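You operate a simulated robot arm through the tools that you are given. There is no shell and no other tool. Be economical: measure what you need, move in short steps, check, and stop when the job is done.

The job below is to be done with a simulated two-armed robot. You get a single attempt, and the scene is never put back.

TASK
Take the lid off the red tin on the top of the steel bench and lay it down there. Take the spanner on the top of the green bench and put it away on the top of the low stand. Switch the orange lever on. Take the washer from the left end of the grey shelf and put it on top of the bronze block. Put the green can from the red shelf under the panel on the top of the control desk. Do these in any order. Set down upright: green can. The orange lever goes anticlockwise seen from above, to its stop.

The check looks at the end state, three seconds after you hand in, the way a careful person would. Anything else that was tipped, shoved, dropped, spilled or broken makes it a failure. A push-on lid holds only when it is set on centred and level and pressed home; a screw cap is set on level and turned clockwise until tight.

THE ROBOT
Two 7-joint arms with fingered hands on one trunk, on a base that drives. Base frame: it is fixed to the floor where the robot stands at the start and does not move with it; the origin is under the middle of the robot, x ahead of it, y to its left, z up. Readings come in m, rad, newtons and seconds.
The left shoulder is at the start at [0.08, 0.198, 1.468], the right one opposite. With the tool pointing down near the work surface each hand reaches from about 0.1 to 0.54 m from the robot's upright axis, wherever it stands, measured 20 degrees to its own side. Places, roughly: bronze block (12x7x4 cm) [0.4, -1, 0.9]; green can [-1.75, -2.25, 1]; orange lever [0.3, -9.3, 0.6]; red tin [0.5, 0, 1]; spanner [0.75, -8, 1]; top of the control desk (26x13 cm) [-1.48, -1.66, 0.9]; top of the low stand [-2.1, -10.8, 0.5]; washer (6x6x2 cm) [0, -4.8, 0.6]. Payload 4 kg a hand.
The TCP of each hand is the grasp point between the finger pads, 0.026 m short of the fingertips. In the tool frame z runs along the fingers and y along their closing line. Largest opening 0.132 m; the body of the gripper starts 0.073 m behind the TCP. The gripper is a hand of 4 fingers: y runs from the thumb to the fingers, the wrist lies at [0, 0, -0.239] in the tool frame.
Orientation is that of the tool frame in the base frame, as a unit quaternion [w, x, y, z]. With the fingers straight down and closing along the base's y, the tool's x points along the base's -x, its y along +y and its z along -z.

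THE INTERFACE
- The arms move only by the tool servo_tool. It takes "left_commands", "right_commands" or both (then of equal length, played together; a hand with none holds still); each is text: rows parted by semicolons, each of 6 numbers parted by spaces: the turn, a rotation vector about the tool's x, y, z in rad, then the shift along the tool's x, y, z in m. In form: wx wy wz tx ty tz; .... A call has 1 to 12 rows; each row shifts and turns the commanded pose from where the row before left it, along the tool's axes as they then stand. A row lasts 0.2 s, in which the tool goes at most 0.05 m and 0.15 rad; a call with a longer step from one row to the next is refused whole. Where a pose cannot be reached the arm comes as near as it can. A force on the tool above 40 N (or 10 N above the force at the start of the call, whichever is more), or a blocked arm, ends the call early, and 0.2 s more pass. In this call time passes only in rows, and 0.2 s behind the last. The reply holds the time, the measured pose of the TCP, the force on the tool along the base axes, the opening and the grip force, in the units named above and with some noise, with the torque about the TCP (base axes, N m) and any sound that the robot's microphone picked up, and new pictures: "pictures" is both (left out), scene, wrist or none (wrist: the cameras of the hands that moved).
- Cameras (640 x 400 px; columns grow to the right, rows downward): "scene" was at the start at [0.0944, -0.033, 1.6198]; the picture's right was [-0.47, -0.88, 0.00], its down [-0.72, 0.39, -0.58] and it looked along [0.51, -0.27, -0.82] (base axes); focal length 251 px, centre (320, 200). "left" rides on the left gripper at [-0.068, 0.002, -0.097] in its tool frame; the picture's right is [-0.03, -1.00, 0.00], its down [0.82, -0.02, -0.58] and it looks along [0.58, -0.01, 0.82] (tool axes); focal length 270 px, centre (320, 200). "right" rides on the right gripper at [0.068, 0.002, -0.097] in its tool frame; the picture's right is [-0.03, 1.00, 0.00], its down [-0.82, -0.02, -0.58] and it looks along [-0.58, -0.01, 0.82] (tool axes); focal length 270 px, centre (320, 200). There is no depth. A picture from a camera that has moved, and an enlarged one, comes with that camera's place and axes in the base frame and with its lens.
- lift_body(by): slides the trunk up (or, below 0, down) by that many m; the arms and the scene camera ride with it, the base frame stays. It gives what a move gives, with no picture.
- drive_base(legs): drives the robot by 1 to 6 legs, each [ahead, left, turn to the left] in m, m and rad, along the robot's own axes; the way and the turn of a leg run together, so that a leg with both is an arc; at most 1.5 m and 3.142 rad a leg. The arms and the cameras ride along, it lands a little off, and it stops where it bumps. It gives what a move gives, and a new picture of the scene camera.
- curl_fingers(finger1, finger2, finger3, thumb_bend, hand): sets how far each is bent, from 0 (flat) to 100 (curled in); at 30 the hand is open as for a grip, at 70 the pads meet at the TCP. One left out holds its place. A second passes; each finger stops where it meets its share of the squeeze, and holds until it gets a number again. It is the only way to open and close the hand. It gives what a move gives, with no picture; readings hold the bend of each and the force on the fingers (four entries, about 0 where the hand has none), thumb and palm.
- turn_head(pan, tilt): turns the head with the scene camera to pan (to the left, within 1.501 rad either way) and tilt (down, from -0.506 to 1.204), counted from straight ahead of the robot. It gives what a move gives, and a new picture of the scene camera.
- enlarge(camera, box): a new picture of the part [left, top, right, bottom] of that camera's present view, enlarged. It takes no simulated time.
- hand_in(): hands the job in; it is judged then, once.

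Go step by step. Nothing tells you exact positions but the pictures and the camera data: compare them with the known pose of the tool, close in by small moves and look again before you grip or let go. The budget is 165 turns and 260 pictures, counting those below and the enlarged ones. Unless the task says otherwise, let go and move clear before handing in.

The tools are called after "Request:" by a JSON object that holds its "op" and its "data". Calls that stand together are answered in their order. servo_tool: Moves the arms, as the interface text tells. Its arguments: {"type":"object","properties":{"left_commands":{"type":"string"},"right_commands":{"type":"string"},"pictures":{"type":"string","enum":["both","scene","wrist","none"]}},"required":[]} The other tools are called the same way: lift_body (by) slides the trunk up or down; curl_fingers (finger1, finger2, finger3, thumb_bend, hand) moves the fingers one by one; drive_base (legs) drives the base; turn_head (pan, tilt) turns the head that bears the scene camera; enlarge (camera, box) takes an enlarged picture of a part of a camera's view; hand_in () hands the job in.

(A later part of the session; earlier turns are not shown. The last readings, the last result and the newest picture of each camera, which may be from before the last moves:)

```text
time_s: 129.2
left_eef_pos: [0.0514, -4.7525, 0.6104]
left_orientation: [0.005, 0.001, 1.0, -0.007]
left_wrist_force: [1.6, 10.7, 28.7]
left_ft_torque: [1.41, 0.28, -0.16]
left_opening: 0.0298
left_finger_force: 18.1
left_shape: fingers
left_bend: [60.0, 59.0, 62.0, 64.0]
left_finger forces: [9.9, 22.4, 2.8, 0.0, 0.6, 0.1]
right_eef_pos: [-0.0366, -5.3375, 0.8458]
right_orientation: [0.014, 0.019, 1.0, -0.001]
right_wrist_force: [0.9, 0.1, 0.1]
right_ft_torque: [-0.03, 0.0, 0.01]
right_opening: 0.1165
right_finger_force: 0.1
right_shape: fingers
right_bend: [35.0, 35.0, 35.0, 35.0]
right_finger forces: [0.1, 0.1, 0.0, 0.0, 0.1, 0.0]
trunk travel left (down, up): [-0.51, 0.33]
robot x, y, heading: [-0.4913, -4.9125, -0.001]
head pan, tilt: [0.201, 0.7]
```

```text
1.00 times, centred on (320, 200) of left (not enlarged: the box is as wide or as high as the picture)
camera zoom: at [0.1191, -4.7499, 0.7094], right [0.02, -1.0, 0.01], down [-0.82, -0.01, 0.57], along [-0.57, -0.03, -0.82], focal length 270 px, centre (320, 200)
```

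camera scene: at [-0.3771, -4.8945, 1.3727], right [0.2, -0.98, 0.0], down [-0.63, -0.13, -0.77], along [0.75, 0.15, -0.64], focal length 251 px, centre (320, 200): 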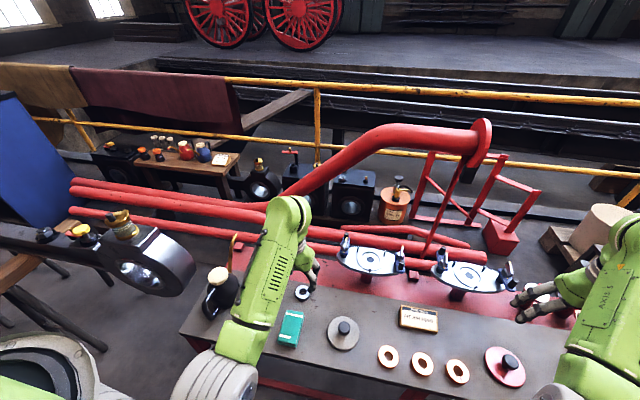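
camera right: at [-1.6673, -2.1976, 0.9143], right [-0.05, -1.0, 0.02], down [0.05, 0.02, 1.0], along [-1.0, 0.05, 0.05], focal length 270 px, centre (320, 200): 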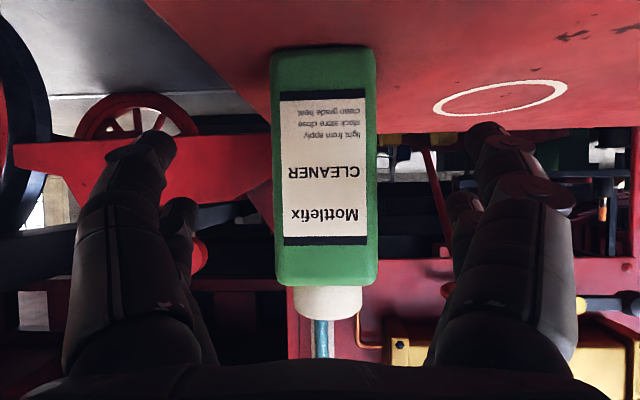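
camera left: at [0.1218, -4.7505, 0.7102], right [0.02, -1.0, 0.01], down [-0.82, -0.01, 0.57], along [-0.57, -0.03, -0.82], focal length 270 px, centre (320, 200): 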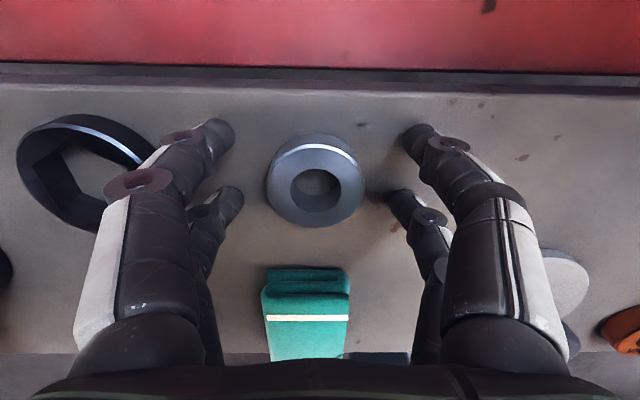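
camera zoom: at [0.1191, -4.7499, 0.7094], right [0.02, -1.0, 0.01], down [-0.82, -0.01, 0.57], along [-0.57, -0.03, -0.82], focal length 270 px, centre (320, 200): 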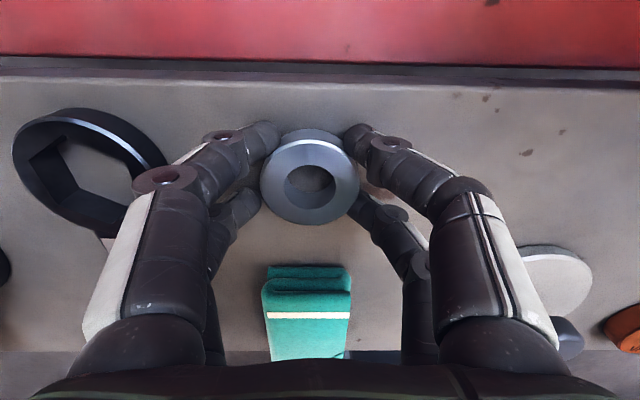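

The fingers press on the shelf and the thumb hardly touches. Ease up a little and tighten.

Request:
{"op": "servo_tool", "data": {"left_commands": "0 0 0 0 0 -0.005; 0 0 0 0 0 0", "pictures": "none"}}

Request:
{"op": "curl_fingers", "data": {"hand": "left", "finger1": 74, "finger2": 74, "finger3": 74, "thumb_bend": 74}}

Request:
{"op": "enlarge", "data": {"camera": "left", "box": [160, 80, 480, 280]}}

```text
time_s: 129.8
left_eef_pos: [0.0493, -4.7545, 0.6122]
left_orientation: [0.0, 0.002, 1.0, -0.009]
left_wrist_force: [-0.7, -0.4, 0.6]
left_ft_torque: [0.01, 0.04, 0.01]
left_opening: 0.0284
left_finger_force: 5.9
left_shape: fingers
left_bend: [60.0, 61.0, 60.0, 63.0]
left_finger forces: [3.2, 2.8, 3.9, 0.1, 1.6, 0.1]
right_eef_pos: [-0.0343, -5.3368, 0.8452]
right_orientation: [0.012, 0.02, 1.0, -0.001]
right_wrist_force: [-0.3, -0.6, 0.3]
right_ft_torque: [-0.03, -0.02, 0.01]
right_opening: 0.1163
right_finger_force: 0.1
right_shape: fingers
right_bend: [35.0, 35.0, 35.0, 35.0]
right_finger forces: [0.1, 0.1, 0.0, 0.0, 0.0, 0.0]
trunk travel left (down, up): [-0.51, 0.33]
robot x, y, heading: [-0.4914, -4.9118, -0.001]
head pan, tilt: [0.201, 0.7]
```

```text
time_s: 130.8
left_eef_pos: [0.0502, -4.7531, 0.6151]
left_orientation: [0.003, 0.001, 1.0, -0.008]
left_wrist_force: [0.5, -0.2, -1.1]
left_ft_torque: [0.02, 0.0, 0.0]
left_opening: 0.0216
left_finger_force: 18.8
left_shape: fingers
left_bend: [62.0, 59.0, 61.0, 68.0]
left_finger forces: [8.8, 10.9, 9.9, 0.0, 9.3, 0.0]
right_eef_pos: [-0.0345, -5.3366, 0.8459]
right_orientation: [0.011, 0.019, 1.0, -0.001]
right_wrist_force: [-0.4, 0.5, -0.3]
right_ft_torque: [0.01, -0.02, -0.01]
right_opening: 0.1162
right_finger_force: 0.0
right_shape: fingers
right_bend: [35.0, 35.0, 35.0, 35.0]
right_finger forces: [0.0, 0.0, 0.1, 0.0, 0.1, 0.0]
trunk travel left (down, up): [-0.51, 0.33]
robot x, y, heading: [-0.491, -4.9124, 0.002]
head pan, tilt: [0.201, 0.7]
```

```text
2.00 times, centred on (320, 180) of left
camera zoom: at [0.1205, -4.7502, 0.7124], right [0.02, -1.0, 0.02], down [-0.82, -0.01, 0.57], along [-0.57, -0.03, -0.82], focal length 541 px, centre (320, 240)
```

zoom: 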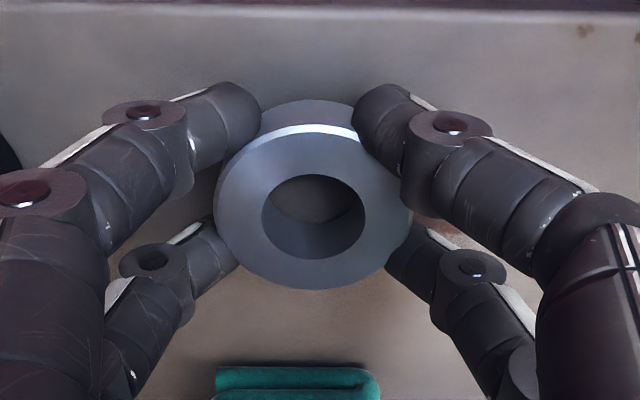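

Four-point grip, about 19 N, balanced. Lifting it a few centimetres to verify.

Request:
{"op": "servo_tool", "data": {"left_commands": "0 0 0 0 0 -0.02; 0 0 0 0 0 -0.03; 0 0 0 0 0 -0.04; 0 0 0 0 0 -0.04; 0 0 0 0 0 0", "pictures": "wrist"}}

```text
time_s: 132.0
left_eef_pos: [0.0512, -4.7501, 0.7451]
left_orientation: [0.002, 0.001, 1.0, -0.009]
left_wrist_force: [-0.2, -0.3, -1.7]
left_ft_torque: [-0.04, -0.01, 0.05]
left_opening: 0.0211
left_finger_force: 19.7
left_shape: fingers
left_bend: [63.0, 59.0, 61.0, 68.0]
left_finger forces: [8.8, 11.0, 10.2, 0.0, 9.3, 0.0]
right_eef_pos: [-0.0344, -5.3372, 0.8463]
right_orientation: [0.012, 0.02, 1.0, -0.001]
right_wrist_force: [0.0, 0.4, -0.3]
right_ft_torque: [0.04, 0.01, -0.03]
right_opening: 0.1165
right_finger_force: 0.1
right_shape: fingers
right_bend: [35.0, 35.0, 35.0, 35.0]
right_finger forces: [0.0, 0.1, 0.0, 0.1, 0.0, 0.0]
trunk travel left (down, up): [-0.51, 0.33]
robot x, y, heading: [-0.4898, -4.9125, -0.004]
head pan, tilt: [0.201, 0.7]
camera left: at [0.1191, -4.7482, 0.8424], right [0.02, -1.0, 0.02], down [-0.82, -0.01, 0.57], along [-0.57, -0.03, -0.82], focal length 270 px, centre (320, 200)
```

left: 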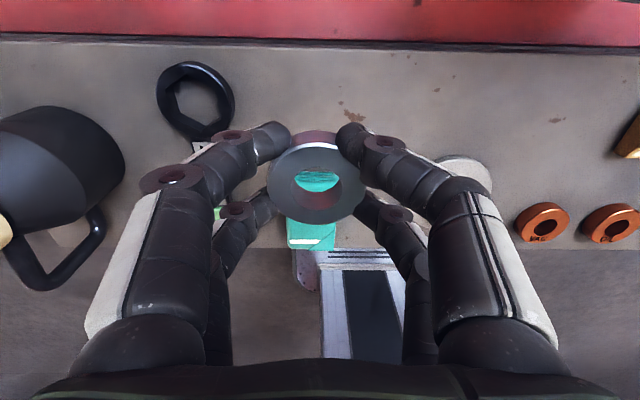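

The washer is held. Backing off, raising, and driving back up the aisle to the bronze block near (0.4, -1.0).

Request:
{"op": "drive_base", "data": {"legs": [[-0.35, 0, 0]]}}

Request:
{"op": "lift_body", "data": {"by": 0.28}}

Request:
{"op": "servo_tool", "data": {"left_commands": "0 0 0 0.04 0.005 0; 0 0 0 0.04 0.005 0; 0 0 0 0.04 0.005 0; 0 0 0 0.04 0.005 0; 0 0 0 0 0 0", "pictures": "none"}}

Request:
{"op": "drive_base", "data": {"legs": [[0, 0, 1.57], [1.0, 0, 0], [1.0, -0.15, 0]]}}

```text
time_s: 134.3
left_eef_pos: [-0.2987, -4.7515, 0.7447]
left_orientation: [0.002, 0.004, 1.0, -0.007]
left_wrist_force: [-0.3, -0.1, -1.0]
left_ft_torque: [0.0, -0.04, -0.05]
left_opening: 0.0209
left_finger_force: 19.6
left_shape: fingers
left_bend: [63.0, 59.0, 61.0, 68.0]
left_finger forces: [8.8, 10.9, 10.2, 0.0, 9.4, 0.0]
right_eef_pos: [-0.3853, -5.3374, 0.8458]
right_orientation: [0.011, 0.022, 1.0, -0.001]
right_wrist_force: [-0.9, -0.3, 0.9]
right_ft_torque: [0.02, -0.04, 0.01]
right_opening: 0.1163
right_finger_force: 0.2
right_shape: fingers
right_bend: [35.0, 35.0, 35.0, 35.0]
right_finger forces: [0.0, 0.0, 0.0, 0.0, 0.0, 0.1]
trunk travel left (down, up): [-0.51, 0.33]
robot x, y, heading: [-0.8398, -4.9117, -0.005]
head pan, tilt: [0.201, 0.7]
camera scene: at [-0.7246, -4.8934, 1.3725], right [0.19, -0.98, 0.0], down [-0.63, -0.12, -0.76], along [0.75, 0.15, -0.64], focal length 251 px, centre (320, 200)
```

scene: 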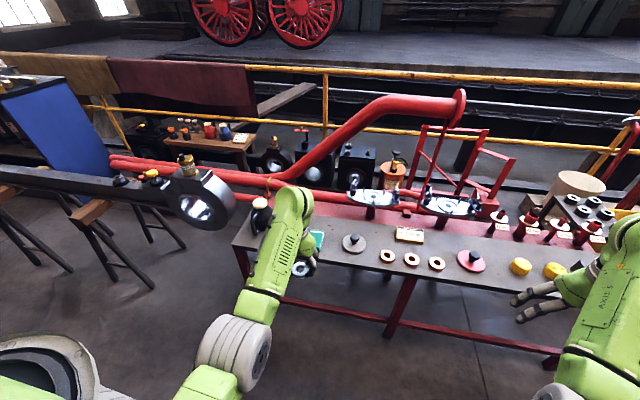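

```text
time_s: 137.1
left_eef_pos: [-0.2989, -4.7518, 1.0256]
left_orientation: [0.002, 0.004, 1.0, -0.008]
left_wrist_force: [0.0, -0.4, -2.9]
left_ft_torque: [0.0, -0.02, 0.03]
left_opening: 0.021
left_finger_force: 19.4
left_shape: fingers
left_bend: [63.0, 59.0, 61.0, 68.0]
left_finger forces: [8.7, 11.2, 10.2, 0.0, 9.4, 0.0]
right_eef_pos: [-0.3842, -5.337, 1.1251]
right_orientation: [0.011, 0.022, 1.0, -0.001]
right_wrist_force: [0.3, -0.2, -0.1]
right_ft_torque: [0.02, 0.0, -0.01]
right_opening: 0.1164
right_finger_force: 0.0
right_shape: fingers
right_bend: [35.0, 35.0, 35.0, 35.0]
right_finger forces: [0.0, 0.1, 0.1, 0.1, 0.0, 0.0]
trunk travel left (down, up): [-0.79, 0.05]
robot x, y, heading: [-0.8426, -4.9138, -0.005]
head pan, tilt: [0.201, 0.7]
```

```text
time_s: 138.3
left_eef_pos: [-0.4601, -4.7302, 1.025]
left_orientation: [0.002, 0.004, 1.0, -0.009]
left_wrist_force: [0.1, 0.6, -1.8]
left_ft_torque: [0.0, -0.02, -0.01]
left_opening: 0.0208
left_finger_force: 19.5
left_shape: fingers
left_bend: [63.0, 59.0, 61.0, 68.0]
left_finger forces: [8.8, 11.2, 10.3, 0.1, 9.5, 0.0]
right_eef_pos: [-0.3856, -5.337, 1.1262]
right_orientation: [0.012, 0.022, 1.0, -0.001]
right_wrist_force: [0.2, 0.3, -1.0]
right_ft_torque: [-0.02, 0.02, -0.03]
right_opening: 0.1164
right_finger_force: 0.1
right_shape: fingers
right_bend: [35.0, 35.0, 35.0, 35.0]
right_finger forces: [0.1, 0.0, 0.0, 0.0, 0.0, 0.0]
trunk travel left (down, up): [-0.79, 0.05]
robot x, y, heading: [-0.8376, -4.9131, -0.009]
head pan, tilt: [0.201, 0.7]
```

```text
time_s: 152.0
left_eef_pos: [-0.8208, -2.5538, 1.0262]
left_orientation: [0.007, -0.696, 0.718, -0.004]
left_wrist_force: [0.6, -0.3, -0.8]
left_ft_torque: [0.0, 0.02, 0.05]
left_opening: 0.0204
left_finger_force: 19.7
left_shape: fingers
left_bend: [63.0, 59.0, 61.0, 68.0]
left_finger forces: [8.5, 11.0, 10.0, 0.1, 9.4, 0.1]
right_eef_pos: [-0.2116, -2.4987, 1.1256]
right_orientation: [0.01, -0.682, 0.731, 0.008]
right_wrist_force: [0.2, -0.6, -0.2]
right_ft_torque: [0.02, 0.01, 0.0]
right_opening: 0.1165
right_finger_force: 0.1
right_shape: fingers
right_bend: [35.0, 35.0, 35.0, 35.0]
right_finger forces: [0.1, 0.0, 0.0, 0.1, 0.0, 0.1]
trunk travel left (down, up): [-0.79, 0.05]
robot x, y, heading: [-0.6514, -2.9369, 1.544]
head pan, tilt: [0.201, 0.7]
camera scene: at [-0.6631, -2.8256, 1.6527], right [0.99, 0.17, 0.0], down [0.11, -0.63, -0.77], along [-0.13, 0.75, -0.64], focal length 251 px, centre (320, 200)
```

scene: 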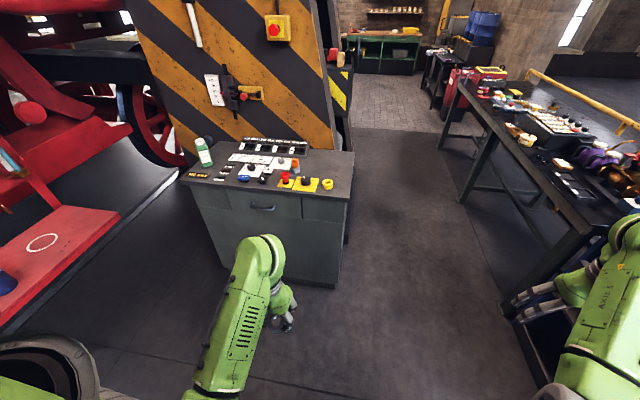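

Continue up the aisle and turn to face the bench near the block.

Request:
{"op": "drive_base", "data": {"legs": [[0.1, -0.33, 0], [0.9, 0, 0.02], [0.76, 0, 0], [0, 0, -1.56]]}}

Request:
{"op": "turn_head", "data": {"pan": 0.1, "tilt": 0.75}}

```text
time_s: 153.9
left_eef_pos: [-0.5748, -2.4845, 1.0252]
left_orientation: [0.008, -0.691, 0.722, -0.002]
left_wrist_force: [0.4, 0.4, -1.9]
left_ft_torque: [0.04, 0.0, 0.03]
left_opening: 0.0207
left_finger_force: 19.7
left_shape: fingers
left_bend: [63.0, 59.0, 61.0, 68.0]
left_finger forces: [8.3, 11.0, 9.9, 0.0, 9.5, 0.0]
right_eef_pos: [0.0348, -2.4338, 1.1273]
right_orientation: [0.011, -0.678, 0.735, 0.009]
right_wrist_force: [-0.9, -0.8, -0.1]
right_ft_torque: [0.01, 0.03, 0.04]
right_opening: 0.1163
right_finger_force: 0.1
right_shape: fingers
right_bend: [35.0, 35.0, 35.0, 35.0]
right_finger forces: [0.0, 0.0, 0.0, 0.1, 0.0, 0.0]
trunk travel left (down, up): [-0.79, 0.05]
robot x, y, heading: [-0.4091, -2.8693, 1.527]
head pan, tilt: [0.201, 0.7]
stopped in leg 1: the robot was blocked; the commanded pose is now the measured one
camera scene: at [-0.4194, -2.758, 1.653], right [0.99, 0.16, 0.0], down [0.1, -0.63, -0.77], along [-0.12, 0.76, -0.64], focal length 251 px, centre (320, 200)
```

scene: 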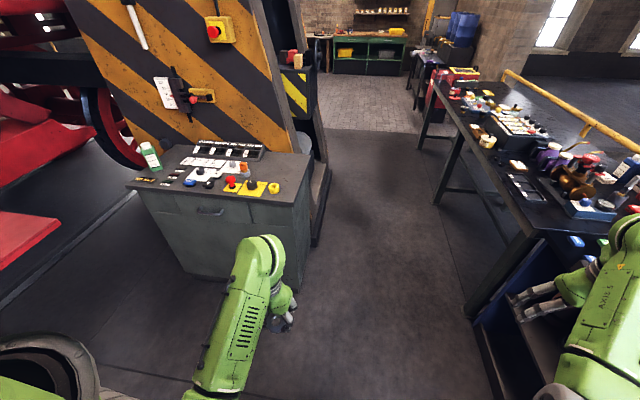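

```text
time_s: 154.5
left_eef_pos: [-0.5754, -2.4831, 1.0252]
left_orientation: [0.007, -0.692, 0.722, -0.002]
left_wrist_force: [0.0, -0.3, -1.7]
left_ft_torque: [0.0, -0.02, 0.02]
left_opening: 0.0205
left_finger_force: 19.8
left_shape: fingers
left_bend: [63.0, 59.0, 61.0, 68.0]
left_finger forces: [8.5, 11.1, 9.9, 0.0, 9.5, 0.0]
right_eef_pos: [0.033, -2.4306, 1.1266]
right_orientation: [0.009, -0.678, 0.735, 0.007]
right_wrist_force: [0.0, -0.3, 0.0]
right_ft_torque: [0.0, -0.01, -0.02]
right_opening: 0.1165
right_finger_force: 0.1
right_shape: fingers
right_bend: [35.0, 35.0, 35.0, 35.0]
right_finger forces: [0.0, 0.0, 0.0, 0.1, 0.0, 0.0]
trunk travel left (down, up): [-0.79, 0.05]
robot x, y, heading: [-0.4087, -2.8717, 1.529]
head pan, tilt: [0.099, 0.75]
camera scene: at [-0.4116, -2.756, 1.6485], right [1.0, 0.06, 0.0], down [0.04, -0.68, -0.73], along [-0.04, 0.73, -0.68], focal length 251 px, centre (320, 200)
```

scene: 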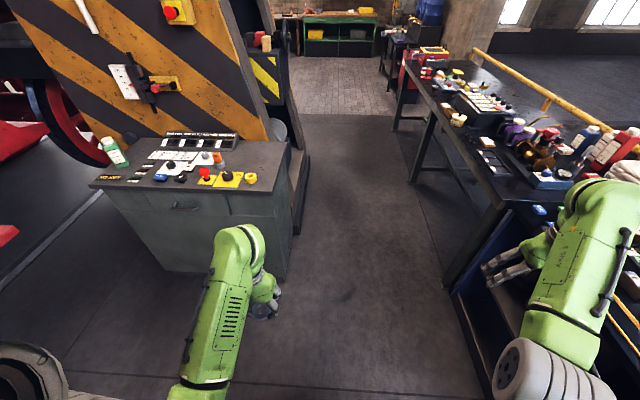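

Something on the right blocked us. I'll step left and look to the right to see what it was.

Request:
{"op": "drive_base", "data": {"legs": [[0, 0.1, 0]]}}

Request:
{"op": "turn_head", "data": {"pan": -1.2, "tilt": 0.7}}

```text
time_s: 155.7
left_eef_pos: [-0.6678, -2.4768, 1.0252]
left_orientation: [0.004, -0.691, 0.723, -0.002]
left_wrist_force: [0.7, -0.4, -1.1]
left_ft_torque: [0.04, 0.07, -0.01]
left_opening: 0.0201
left_finger_force: 19.6
left_shape: fingers
left_bend: [63.0, 59.0, 61.0, 68.0]
left_finger forces: [8.4, 11.1, 9.9, 0.0, 9.6, 0.1]
right_eef_pos: [-0.0579, -2.427, 1.1235]
right_orientation: [0.007, -0.677, 0.736, 0.009]
right_wrist_force: [0.5, -0.8, -0.7]
right_ft_torque: [0.0, 0.06, 0.01]
right_opening: 0.1164
right_finger_force: 0.1
right_shape: fingers
right_bend: [35.0, 35.0, 35.0, 35.0]
right_finger forces: [0.0, 0.1, 0.0, 0.0, 0.0, 0.1]
trunk travel left (down, up): [-0.79, 0.05]
robot x, y, heading: [-0.509, -2.8648, 1.523]
head pan, tilt: [0.099, 0.75]
camera scene: at [-0.5013, -2.7498, 1.6483], right [1.0, 0.05, -0.01], down [0.03, -0.68, -0.73], along [-0.04, 0.73, -0.68], focal length 251 px, centre (320, 200)
```

scene: 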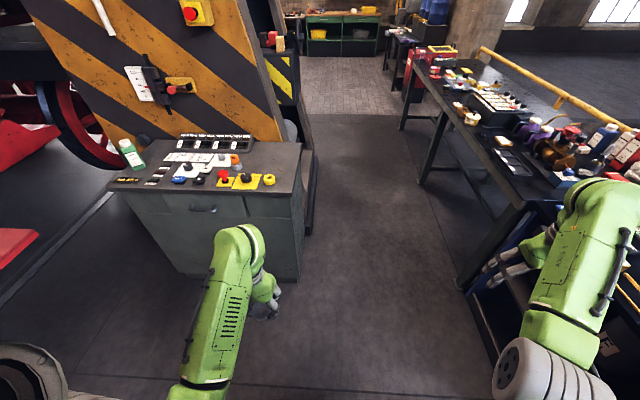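

```text
time_s: 157.2
left_eef_pos: [-0.6746, -2.4759, 1.0238]
left_orientation: [0.008, -0.691, 0.723, -0.004]
left_wrist_force: [0.2, 0.4, -2.1]
left_ft_torque: [-0.01, -0.01, 0.0]
left_opening: 0.0203
left_finger_force: 20.0
left_shape: fingers
left_bend: [63.0, 59.0, 61.0, 68.0]
left_finger forces: [8.4, 11.0, 10.0, 0.1, 9.6, 0.0]
right_eef_pos: [-0.0657, -2.4276, 1.1265]
right_orientation: [0.01, -0.677, 0.736, 0.006]
right_wrist_force: [0.1, 0.1, 0.6]
right_ft_torque: [-0.02, 0.02, 0.01]
right_opening: 0.1163
right_finger_force: 0.0
right_shape: fingers
right_bend: [35.0, 35.0, 35.0, 35.0]
right_finger forces: [0.0, 0.1, 0.1, 0.1, 0.0, 0.1]
trunk travel left (down, up): [-0.79, 0.05]
robot x, y, heading: [-0.507, -2.8623, 1.526]
head pan, tilt: [-1.201, 0.7]
camera scene: at [-0.4268, -2.805, 1.6526], right [0.32, -0.95, 0.0], down [-0.61, -0.21, -0.77], along [0.73, 0.24, -0.64], focal length 251 px, centre (320, 200)
```

scene: 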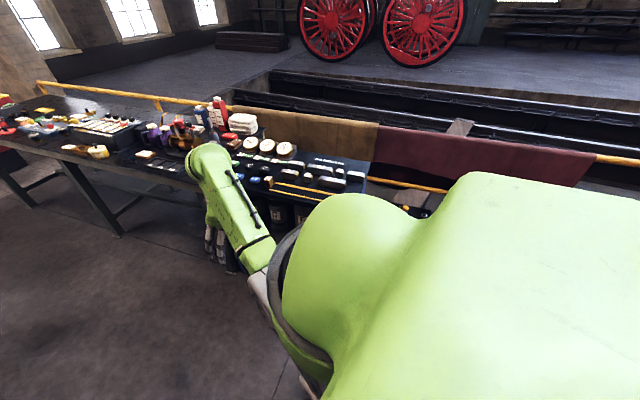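

Most likely the base met a trestle leg. I'll drive north first, past it, and look back at it.

Request:
{"op": "drive_base", "data": {"legs": [[0.9, 0.02, 0.04]]}}

Request:
{"op": "turn_head", "data": {"pan": -1.5, "tilt": 0.5}}

```text
time_s: 161.2
left_eef_pos: [-0.6687, -1.6769, 1.0247]
left_orientation: [0.01, -0.7, 0.714, -0.004]
left_wrist_force: [-0.2, 0.1, -2.1]
left_ft_torque: [0.02, -0.01, -0.01]
left_opening: 0.0202
left_finger_force: 19.7
left_shape: fingers
left_bend: [63.0, 59.0, 61.0, 69.0]
left_finger forces: [8.4, 11.2, 10.2, 0.1, 9.4, 0.0]
right_eef_pos: [-0.0602, -1.6119, 1.1278]
right_orientation: [0.012, -0.686, 0.727, 0.006]
right_wrist_force: [-1.1, 0.0, -0.3]
right_ft_torque: [-0.01, -0.02, 0.02]
right_opening: 0.1165
right_finger_force: 0.2
right_shape: fingers
right_bend: [35.0, 35.0, 35.0, 35.0]
right_finger forces: [0.0, 0.0, 0.0, 0.0, 0.0, 0.1]
trunk travel left (down, up): [-0.79, 0.05]
robot x, y, heading: [-0.4897, -2.0579, 1.553]
head pan, tilt: [-1.201, 0.7]
stopped in leg 1: the robot was blocked; the commanded pose is now the measured one
camera scene: at [-0.4146, -2.0005, 1.653], right [0.34, -0.94, 0.0], down [-0.6, -0.22, -0.77], along [0.72, 0.26, -0.64], focal length 251 px, centre (320, 200)
```

scene: 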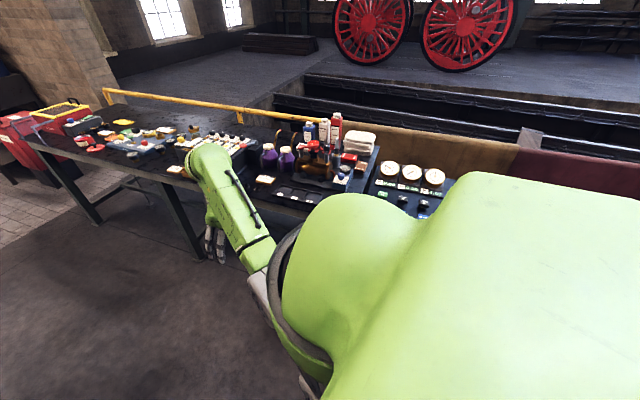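

```text
time_s: 162.0
left_eef_pos: [-0.6662, -1.6737, 1.0244]
left_orientation: [0.007, -0.7, 0.714, -0.004]
left_wrist_force: [-0.1, 0.6, -2.1]
left_ft_torque: [0.0, -0.01, -0.02]
left_opening: 0.0203
left_finger_force: 19.3
left_shape: fingers
left_bend: [63.0, 59.0, 61.0, 69.0]
left_finger forces: [8.3, 11.1, 10.0, 0.0, 9.7, 0.0]
right_eef_pos: [-0.0575, -1.608, 1.1257]
right_orientation: [0.01, -0.687, 0.727, 0.005]
right_wrist_force: [1.1, 0.0, -0.1]
right_ft_torque: [0.0, 0.0, 0.0]
right_opening: 0.1162
right_finger_force: 0.1
right_shape: fingers
right_bend: [35.0, 35.0, 35.0, 35.0]
right_finger forces: [0.0, 0.1, 0.0, 0.1, 0.0, 0.0]
trunk travel left (down, up): [-0.79, 0.05]
robot x, y, heading: [-0.4906, -2.0588, 1.552]
head pan, tilt: [-1.499, 0.499]
camera scene: at [-0.3991, -2.019, 1.6702], right [0.05, -1.0, 0.0], down [-0.48, -0.03, -0.88], along [0.88, 0.05, -0.48], focal length 251 px, centre (320, 200)
```

scene: 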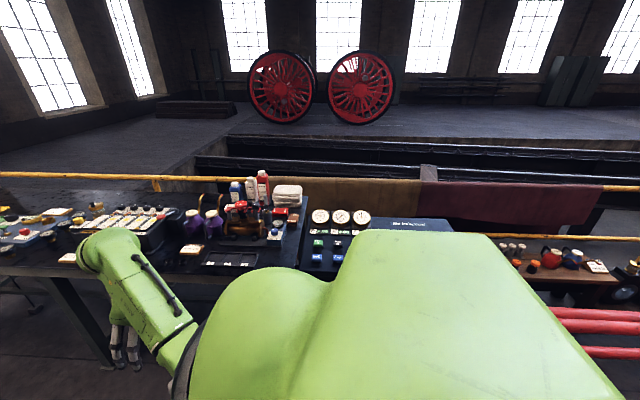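

Now the left side met the desk's corner. Step right, then check that the can still stands.

Request:
{"op": "drive_base", "data": {"legs": [[-0.03, -0.2, 0]]}}

Request:
{"op": "turn_head", "data": {"pan": 0.9, "tilt": 0.6}}

```text
time_s: 163.6
left_eef_pos: [-0.4736, -1.7092, 1.0247]
left_orientation: [0.008, -0.701, 0.713, -0.006]
left_wrist_force: [0.1, -0.3, -1.4]
left_ft_torque: [-0.01, -0.04, 0.03]
left_opening: 0.0201
left_finger_force: 20.1
left_shape: fingers
left_bend: [63.0, 59.0, 61.0, 69.0]
left_finger forces: [8.4, 11.2, 10.1, 0.1, 9.5, 0.0]
right_eef_pos: [0.1338, -1.6414, 1.1266]
right_orientation: [0.011, -0.687, 0.726, 0.005]
right_wrist_force: [-0.1, 0.6, 0.0]
right_ft_torque: [0.03, -0.03, -0.03]
right_opening: 0.1163
right_finger_force: 0.2
right_shape: fingers
right_bend: [35.0, 35.0, 35.0, 35.0]
right_finger forces: [0.0, 0.0, 0.0, 0.0, 0.0, 0.0]
trunk travel left (down, up): [-0.79, 0.05]
robot x, y, heading: [-0.2944, -2.0878, 1.556]
head pan, tilt: [-1.499, 0.499]
camera scene: at [-0.2081, -2.0542, 1.6706], right [0.06, -1.0, 0.0], down [-0.47, -0.03, -0.88], along [0.88, 0.05, -0.48], focal length 251 px, centre (320, 200)
```

scene: 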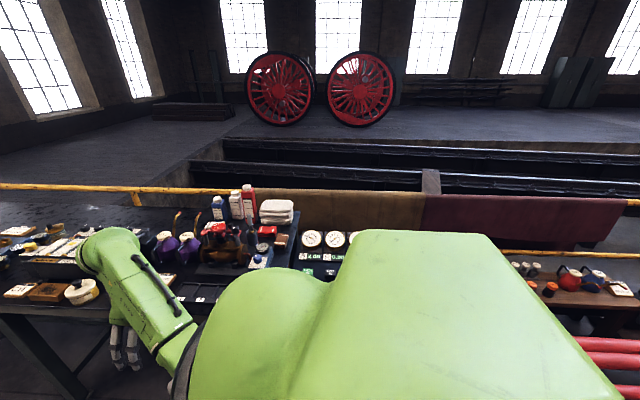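

```text
time_s: 165.8
left_eef_pos: [-0.4697, -1.7097, 1.0247]
left_orientation: [0.007, -0.701, 0.713, -0.004]
left_wrist_force: [0.3, -0.1, -1.5]
left_ft_torque: [0.0, 0.01, 0.01]
left_opening: 0.0202
left_finger_force: 19.4
left_shape: fingers
left_bend: [63.0, 59.0, 61.0, 69.0]
left_finger forces: [8.3, 11.1, 10.2, 0.1, 9.6, 0.0]
right_eef_pos: [0.1383, -1.6425, 1.1269]
right_orientation: [0.01, -0.687, 0.726, 0.007]
right_wrist_force: [-0.7, -0.5, 0.2]
right_ft_torque: [0.0, 0.02, 0.01]
right_opening: 0.1164
right_finger_force: 0.1
right_shape: fingers
right_bend: [35.0, 35.0, 35.0, 35.0]
right_finger forces: [0.0, 0.0, 0.0, 0.0, 0.0, 0.0]
trunk travel left (down, up): [-0.79, 0.05]
robot x, y, heading: [-0.2944, -2.0892, 1.552]
head pan, tilt: [0.901, 0.6]
camera scene: at [-0.3608, -2.0042, 1.6612], right [0.63, 0.77, 0.0], down [0.44, -0.36, -0.83], along [-0.64, 0.52, -0.56], focal length 251 px, centre (320, 200)
```

scene: 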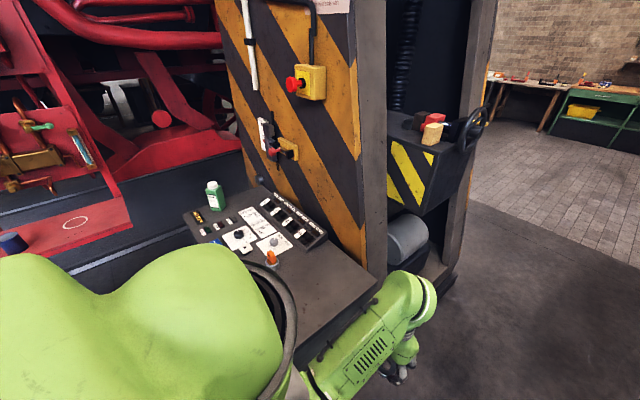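

The can is still upright on the desk. On to the block: ahead and turn to face the bench.

Request:
{"op": "drive_base", "data": {"legs": [[0.9, 0, 0], [0, 0, -1.555]]}}

Request:
{"op": "turn_head", "data": {"pan": 0.15, "tilt": 0.75}}

```text
time_s: 174.3
left_eef_pos: [0.1032, -1.0005, 1.0245]
left_orientation: [0.003, -0.006, 1.0, -0.008]
left_wrist_force: [-0.3, -0.1, -1.3]
left_ft_torque: [0.0, 0.04, 0.01]
left_opening: 0.0196
left_finger_force: 19.0
left_shape: fingers
left_bend: [63.0, 59.0, 61.0, 69.0]
left_finger forces: [7.8, 11.0, 9.7, 0.0, 9.5, 0.1]
right_eef_pos: [0.1881, -1.6055, 1.1265]
right_orientation: [0.012, 0.012, 1.0, -0.002]
right_wrist_force: [0.0, -0.2, 0.4]
right_ft_torque: [0.02, 0.02, -0.03]
right_opening: 0.1163
right_finger_force: 0.1
right_shape: fingers
right_bend: [35.0, 35.0, 35.0, 35.0]
right_finger forces: [0.0, 0.0, 0.0, 0.0, 0.0, 0.0]
trunk travel left (down, up): [-0.79, 0.05]
robot x, y, heading: [-0.2719, -1.1854, 0.014]
head pan, tilt: [0.901, 0.6]
camera scene: at [-0.1894, -1.1154, 1.6612], right [0.79, -0.61, 0.0], down [-0.35, -0.45, -0.82], along [0.5, 0.65, -0.57], focal length 251 px, centre (320, 200)
```

scene: 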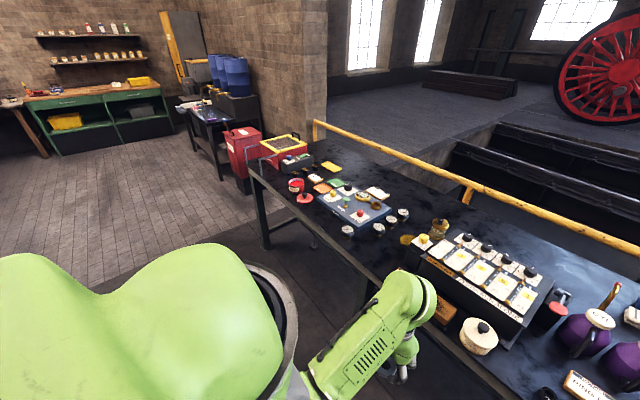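

```text
time_s: 175.4
left_eef_pos: [0.1028, -1.0006, 1.0248]
left_orientation: [0.003, -0.005, 1.0, -0.007]
left_wrist_force: [-0.3, 0.4, -1.4]
left_ft_torque: [0.01, -0.02, -0.01]
left_opening: 0.0197
left_finger_force: 19.3
left_shape: fingers
left_bend: [63.0, 59.0, 61.0, 69.0]
left_finger forces: [7.8, 11.1, 9.7, 0.0, 9.5, 0.0]
right_eef_pos: [0.188, -1.6054, 1.1258]
right_orientation: [0.012, 0.013, 1.0, -0.002]
right_wrist_force: [0.5, 0.0, 0.0]
right_ft_torque: [0.03, 0.0, 0.02]
right_opening: 0.1162
right_finger_force: 0.0
right_shape: fingers
right_bend: [35.0, 35.0, 35.0, 35.0]
right_finger forces: [0.0, 0.0, 0.1, 0.0, 0.1, 0.0]
trunk travel left (down, up): [-0.79, 0.05]
robot x, y, heading: [-0.2751, -1.1855, 0.006]
head pan, tilt: [0.15, 0.75]
camera scene: at [-0.1617, -1.1721, 1.6483], right [0.16, -0.99, 0.0], down [-0.67, -0.11, -0.73], along [0.72, 0.12, -0.68], focal length 251 px, centre (320, 200)
```

scene: 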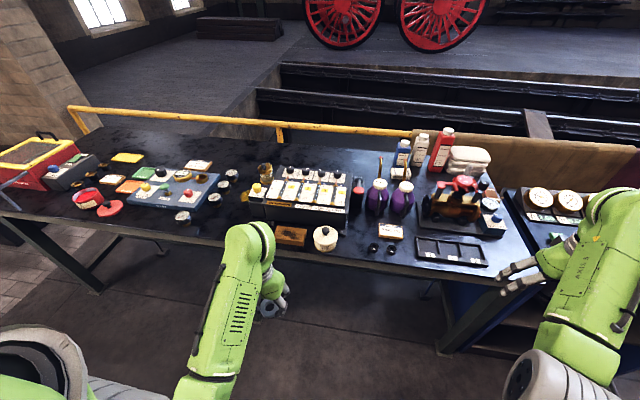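

Request:
{"op": "enlarge", "data": {"camera": "scene", "box": [230, 170, 430, 280]}}

```text
3.20 times, centred on (330, 225) of scene
camera zoom: at [-0.1617, -1.1721, 1.6483], right [0.16, -0.99, 0.0], down [-0.67, -0.11, -0.73], along [0.72, 0.12, -0.68], focal length 802 px, centre (288, 120)
```

zoom: 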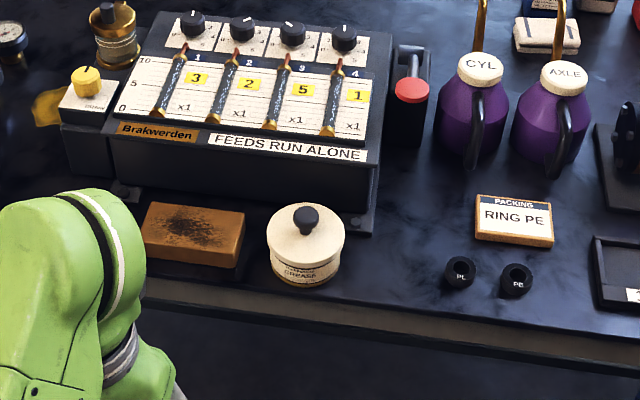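

Bronze block top centre at about (0.42, -0.96, 0.90). Closing in.

Request:
{"op": "drive_base", "data": {"legs": [[0.2, 0.03, 0]]}}

Request:
{"op": "servo_tool", "data": {"left_commands": "0 0 0 -0.03 0.002 0; 0 0 0 -0.03 0.002 0; 0 0 0 -0.02 0.002 0; 0 0 0 0 0 0"}}

```text
time_s: 177.0
left_eef_pos: [0.2992, -0.971, 1.0266]
left_orientation: [0.004, -0.004, 1.0, -0.007]
left_wrist_force: [-0.1, 0.4, -1.9]
left_ft_torque: [0.02, -0.04, -0.04]
left_opening: 0.0197
left_finger_force: 18.8
left_shape: fingers
left_bend: [63.0, 59.0, 61.0, 69.0]
left_finger forces: [7.8, 11.0, 9.7, 0.0, 9.5, 0.0]
right_eef_pos: [0.3823, -1.5777, 1.1284]
right_orientation: [0.014, 0.014, 1.0, -0.002]
right_wrist_force: [-0.4, -0.7, -0.3]
right_ft_torque: [0.01, -0.04, -0.01]
right_opening: 0.1164
right_finger_force: 0.1
right_shape: fingers
right_bend: [35.0, 35.0, 35.0, 35.0]
right_finger forces: [0.0, 0.0, 0.0, 0.0, 0.1, 0.1]
trunk travel left (down, up): [-0.79, 0.05]
robot x, y, heading: [-0.0729, -1.1565, 0.009]
head pan, tilt: [0.15, 0.75]
camera scene: at [0.0314, -1.142, 1.6488], right [0.16, -0.99, 0.0], down [-0.67, -0.11, -0.73], along [0.72, 0.12, -0.68], focal length 251 px, centre (320, 200)
```

scene: 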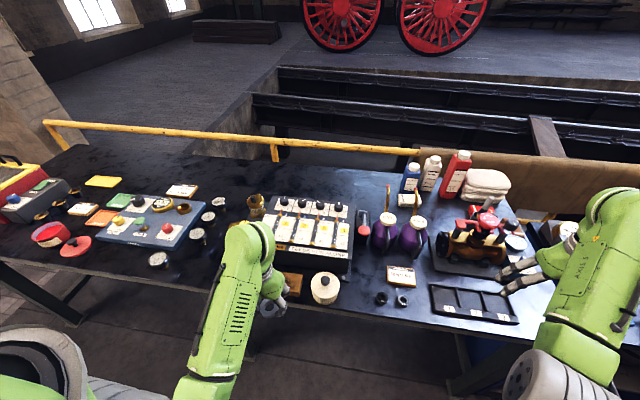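

```text
time_s: 178.0
left_eef_pos: [0.384, -0.963, 1.0241]
left_orientation: [0.002, -0.005, 1.0, -0.008]
left_wrist_force: [-0.1, -0.1, -1.9]
left_ft_torque: [0.03, 0.03, 0.01]
left_opening: 0.0197
left_finger_force: 19.0
left_shape: fingers
left_bend: [63.0, 59.0, 61.0, 69.0]
left_finger forces: [7.9, 11.0, 9.7, 0.0, 9.5, 0.0]
right_eef_pos: [0.3854, -1.5757, 1.1256]
right_orientation: [0.012, 0.015, 1.0, -0.001]
right_wrist_force: [0.2, 0.9, -0.3]
right_ft_torque: [0.0, 0.03, 0.0]
right_opening: 0.1165
right_finger_force: 0.0
right_shape: fingers
right_bend: [35.0, 35.0, 35.0, 35.0]
right_finger forces: [0.0, 0.0, 0.0, 0.0, 0.1, 0.1]
trunk travel left (down, up): [-0.79, 0.05]
robot x, y, heading: [-0.0756, -1.1554, 0.005]
head pan, tilt: [0.15, 0.75]
camera scene: at [0.0387, -1.1409, 1.6483], right [0.16, -0.99, 0.0], down [-0.67, -0.11, -0.73], along [0.72, 0.12, -0.68], focal length 251 px, centre (320, 200)
camera left: at [0.4539, -0.9582, 1.1205], right [0.03, -1.0, 0.02], down [-0.82, -0.02, 0.57], along [-0.57, -0.03, -0.82], focal length 270 px, centre (320, 200)
```

scene: 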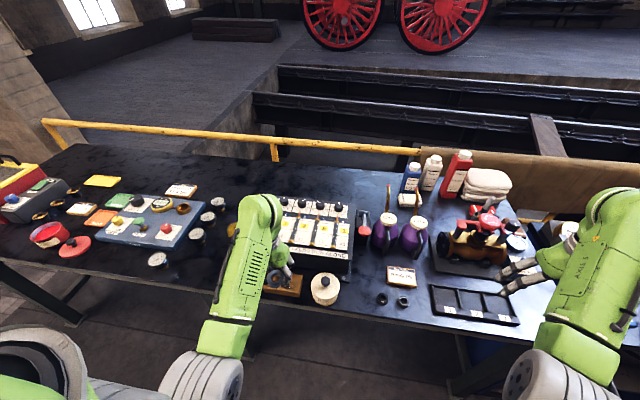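
left: 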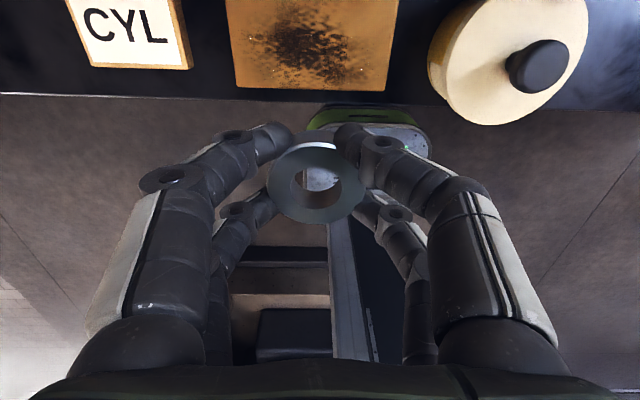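

Block front edge at x 0.408, centre about (0.443, -0.957). Moving the washer over it.

Request:
{"op": "servo_tool", "data": {"left_commands": "0 0 0 -0.03 0.002 0; 0 0 0 -0.026 0.001 0; 0 0 0 0 0 0.03; 0 0 0 0 0 0"}}

Request:
{"op": "enlarge", "data": {"camera": "scene", "box": [220, 180, 360, 310]}}

```text
time_s: 179.0
left_eef_pos: [0.441, -0.9592, 0.993]
left_orientation: [0.003, -0.004, 1.0, -0.008]
left_wrist_force: [0.2, 0.1, -1.9]
left_ft_torque: [0.02, 0.02, -0.02]
left_opening: 0.0198
left_finger_force: 19.3
left_shape: fingers
left_bend: [63.0, 59.0, 61.0, 69.0]
left_finger forces: [7.8, 11.3, 9.8, 0.0, 9.7, 0.0]
right_eef_pos: [0.3848, -1.576, 1.1259]
right_orientation: [0.012, 0.015, 1.0, -0.002]
right_wrist_force: [-0.5, 0.2, 0.1]
right_ft_torque: [-0.01, 0.01, 0.03]
right_opening: 0.1166
right_finger_force: 0.0
right_shape: fingers
right_bend: [35.0, 35.0, 35.0, 35.0]
right_finger forces: [0.0, 0.0, 0.1, 0.0, 0.1, 0.0]
trunk travel left (down, up): [-0.79, 0.05]
robot x, y, heading: [-0.0741, -1.1547, 0.009]
head pan, tilt: [0.15, 0.75]
camera scene: at [0.0368, -1.141, 1.6484], right [0.16, -0.99, 0.0], down [-0.67, -0.11, -0.73], along [0.72, 0.12, -0.68], focal length 251 px, centre (320, 200)
camera left: at [0.5102, -0.9566, 1.091], right [0.03, -1.0, 0.02], down [-0.82, -0.02, 0.57], along [-0.57, -0.03, -0.82], focal length 270 px, centre (320, 200)
```

scene: 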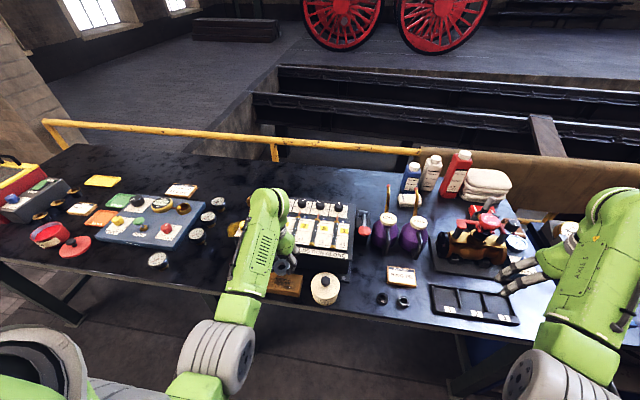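
left: 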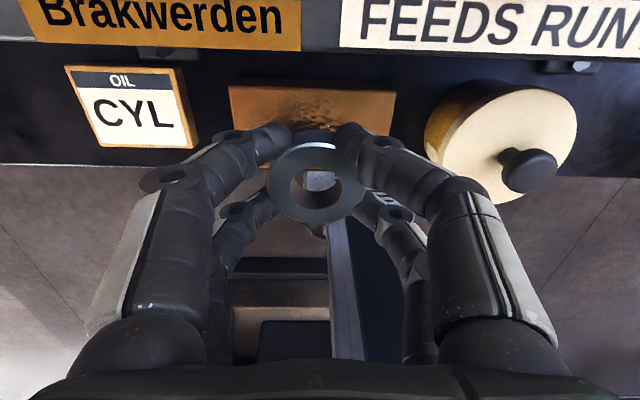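

```text
3.08 times, centred on (290, 245) of scene
camera zoom: at [0.0368, -1.141, 1.6484], right [0.16, -0.99, 0.0], down [-0.67, -0.11, -0.73], along [0.72, 0.12, -0.68], focal length 771 px, centre (412, 62)
```

zoom: 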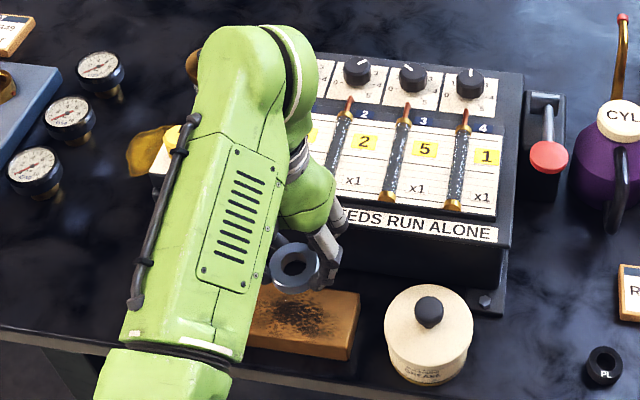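

The washer is centred over the block. Lowering in small steps.

Request:
{"op": "servo_tool", "data": {"left_commands": "0 0 0 0.003 0.001 0.02; 0 0 0 0 0 0.015; 0 0 0 0 0 0.008; 0 0 0 0 0 0.005; 0 0 0 0 0 0", "pictures": "wrist"}}

```text
time_s: 180.2
left_eef_pos: [0.4356, -0.9614, 0.946]
left_orientation: [0.003, -0.005, 1.0, -0.007]
left_wrist_force: [0.0, -0.6, -2.3]
left_ft_torque: [-0.02, -0.01, -0.01]
left_opening: 0.0193
left_finger_force: 19.5
left_shape: fingers
left_bend: [64.0, 59.0, 61.0, 69.0]
left_finger forces: [7.8, 11.3, 9.9, 0.1, 9.8, 0.0]
right_eef_pos: [0.3846, -1.5757, 1.1262]
right_orientation: [0.012, 0.014, 1.0, -0.002]
right_wrist_force: [0.4, 0.9, -0.4]
right_ft_torque: [0.03, 0.02, 0.01]
right_opening: 0.1162
right_finger_force: 0.0
right_shape: fingers
right_bend: [35.0, 35.0, 35.0, 35.0]
right_finger forces: [0.1, 0.0, 0.2, 0.0, 0.0, 0.1]
trunk travel left (down, up): [-0.79, 0.05]
robot x, y, heading: [-0.0756, -1.1554, 0.008]
head pan, tilt: [0.15, 0.75]
camera left: at [0.5058, -0.9564, 1.0439], right [0.03, -1.0, 0.02], down [-0.82, -0.02, 0.57], along [-0.57, -0.03, -0.82], focal length 270 px, centre (320, 200)
```

left: 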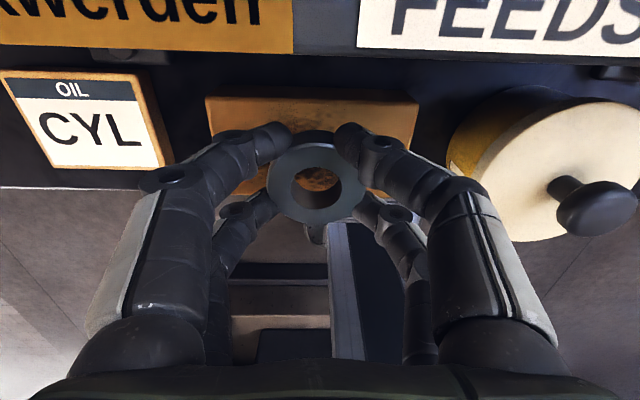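

Request:
{"op": "servo_tool", "data": {"left_commands": "0 0 0 -0.002 0.001 0.006; 0 0 0 0 0 0.005; 0 0 0 0 0 0.004; 0 0 0 0 0 0", "pictures": "wrist"}}

```text
time_s: 181.2
left_eef_pos: [0.4382, -0.9599, 0.9331]
left_orientation: [0.003, -0.005, 1.0, -0.007]
left_wrist_force: [0.2, 0.2, -1.9]
left_ft_torque: [0.01, -0.01, 0.0]
left_opening: 0.0193
left_finger_force: 19.7
left_shape: fingers
left_bend: [64.0, 59.0, 61.0, 69.0]
left_finger forces: [7.9, 11.4, 10.0, 0.0, 9.8, 0.1]
right_eef_pos: [0.3858, -1.575, 1.1259]
right_orientation: [0.012, 0.014, 1.0, -0.002]
right_wrist_force: [0.0, 0.9, 0.1]
right_ft_torque: [-0.03, 0.01, -0.05]
right_opening: 0.1166
right_finger_force: 0.0
right_shape: fingers
right_bend: [35.0, 35.0, 35.0, 35.0]
right_finger forces: [0.1, 0.1, 0.0, 0.0, 0.1, 0.0]
trunk travel left (down, up): [-0.79, 0.05]
robot x, y, heading: [-0.0722, -1.1546, 0.005]
head pan, tilt: [0.15, 0.75]
camera left: at [0.5077, -0.956, 1.0286], right [0.03, -1.0, 0.02], down [-0.82, -0.02, 0.57], along [-0.57, -0.03, -0.82], focal length 270 px, centre (320, 200)
```

left: 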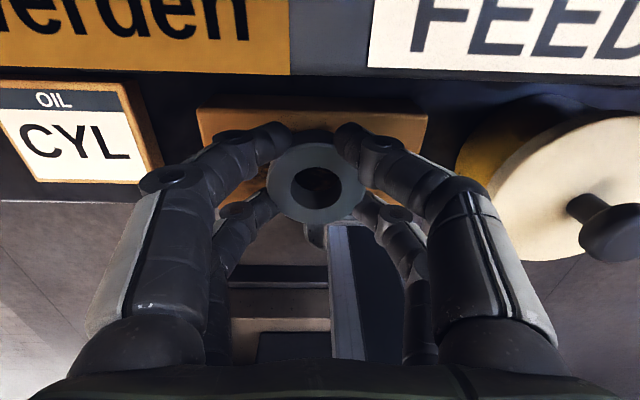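

Request:
{"op": "servo_tool", "data": {"left_commands": "0 0 0 0 0 0.003; 0 0 0 0 0 0.003; 0 0 0 0 0 0.002; 0 0 0 0 0 0", "pictures": "none"}}

```text
time_s: 182.2
left_eef_pos: [0.4388, -0.959, 0.9238]
left_orientation: [0.002, -0.004, 1.0, -0.007]
left_wrist_force: [-0.3, -0.6, 2.3]
left_ft_torque: [0.01, 0.1, 0.04]
left_opening: 0.0191
left_finger_force: 20.3
left_shape: fingers
left_bend: [64.0, 59.0, 61.0, 69.0]
left_finger forces: [7.8, 12.0, 11.0, 0.0, 9.9, 0.1]
right_eef_pos: [0.3846, -1.5757, 1.1262]
right_orientation: [0.012, 0.015, 1.0, -0.002]
right_wrist_force: [0.3, -0.5, -0.3]
right_ft_torque: [0.01, 0.03, -0.02]
right_opening: 0.1163
right_finger_force: 0.0
right_shape: fingers
right_bend: [35.0, 35.0, 35.0, 35.0]
right_finger forces: [0.0, 0.0, 0.1, 0.0, 0.0, 0.0]
trunk travel left (down, up): [-0.79, 0.05]
robot x, y, heading: [-0.0747, -1.158, 0.009]
head pan, tilt: [0.15, 0.75]
```

Contact (weight off). Open just enough and rise.

Request:
{"op": "curl_fingers", "data": {"hand": "left", "finger1": 50, "finger2": 50, "finger3": 50, "thumb_bend": 50}}

Request:
{"op": "servo_tool", "data": {"left_commands": "0 0 0 0 0 -0.01; 0 0 0 0 0 -0.03; 0 0 0 0 0 -0.04; 0 0 0 0 0 -0.04; 0 0 0 0.02 0 0; 0 0 0 0 0 0"}}

```text
time_s: 183.2
left_eef_pos: [0.4378, -0.9607, 0.9251]
left_orientation: [0.003, -0.004, 1.0, -0.007]
left_wrist_force: [2.9, -1.4, 9.4]
left_ft_torque: [0.29, 0.01, -0.05]
left_opening: 0.0653
left_finger_force: 4.5
left_shape: fingers
left_bend: [50.0, 54.0, 50.0, 50.0]
left_finger forces: [1.0, 9.0, 0.0, 0.0, 0.0, 0.0]
right_eef_pos: [0.3855, -1.578, 1.1259]
right_orientation: [0.013, 0.014, 1.0, -0.002]
right_wrist_force: [0.0, 1.4, -0.3]
right_ft_torque: [0.01, -0.02, -0.02]
right_opening: 0.1165
right_finger_force: 0.1
right_shape: fingers
right_bend: [35.0, 35.0, 35.0, 35.0]
right_finger forces: [0.0, 0.0, 0.1, 0.0, 0.0, 0.0]
trunk travel left (down, up): [-0.79, 0.05]
robot x, y, heading: [-0.0765, -1.1553, 0.01]
head pan, tilt: [0.15, 0.75]
```

```text
time_s: 184.6
left_eef_pos: [0.4179, -0.9579, 1.0443]
left_orientation: [0.003, -0.004, 1.0, -0.008]
left_wrist_force: [-0.5, 0.0, -0.7]
left_ft_torque: [0.03, 0.01, 0.03]
left_opening: 0.0658
left_finger_force: 0.0
left_shape: fingers
left_bend: [50.0, 50.0, 50.0, 50.0]
left_finger forces: [0.1, 0.0, 0.0, 0.0, 0.0, 0.0]
right_eef_pos: [0.3849, -1.5766, 1.1259]
right_orientation: [0.012, 0.015, 1.0, -0.003]
right_wrist_force: [1.3, -0.1, -0.2]
right_ft_torque: [0.01, 0.01, -0.03]
right_opening: 0.1163
right_finger_force: 0.0
right_shape: fingers
right_bend: [35.0, 35.0, 35.0, 35.0]
right_finger forces: [0.0, 0.0, 0.0, 0.0, 0.1, 0.0]
trunk travel left (down, up): [-0.79, 0.05]
robot x, y, heading: [-0.0746, -1.1585, 0.008]
head pan, tilt: [0.15, 0.75]
camera scene: at [0.0374, -1.1413, 1.6484], right [0.16, -0.99, 0.0], down [-0.67, -0.11, -0.73], along [0.72, 0.12, -0.68], focal length 251 px, centre (320, 200)
camera left: at [0.4863, -0.9548, 1.1413], right [0.03, -1.0, 0.01], down [-0.82, -0.02, 0.57], along [-0.57, -0.03, -0.82], focal length 270 px, centre (320, 200)
```

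scene: 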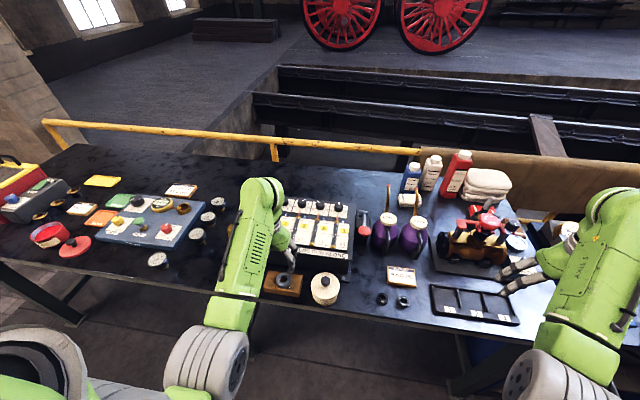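
left: 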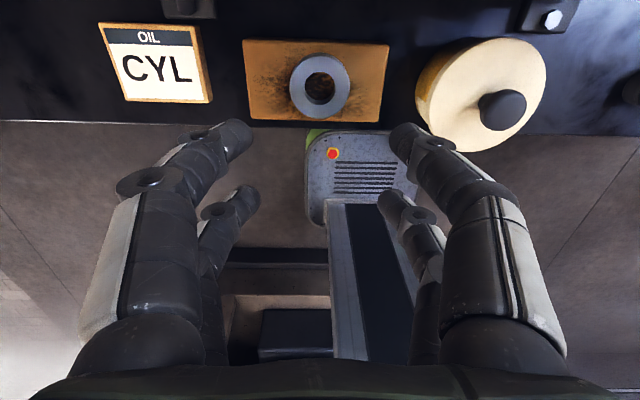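

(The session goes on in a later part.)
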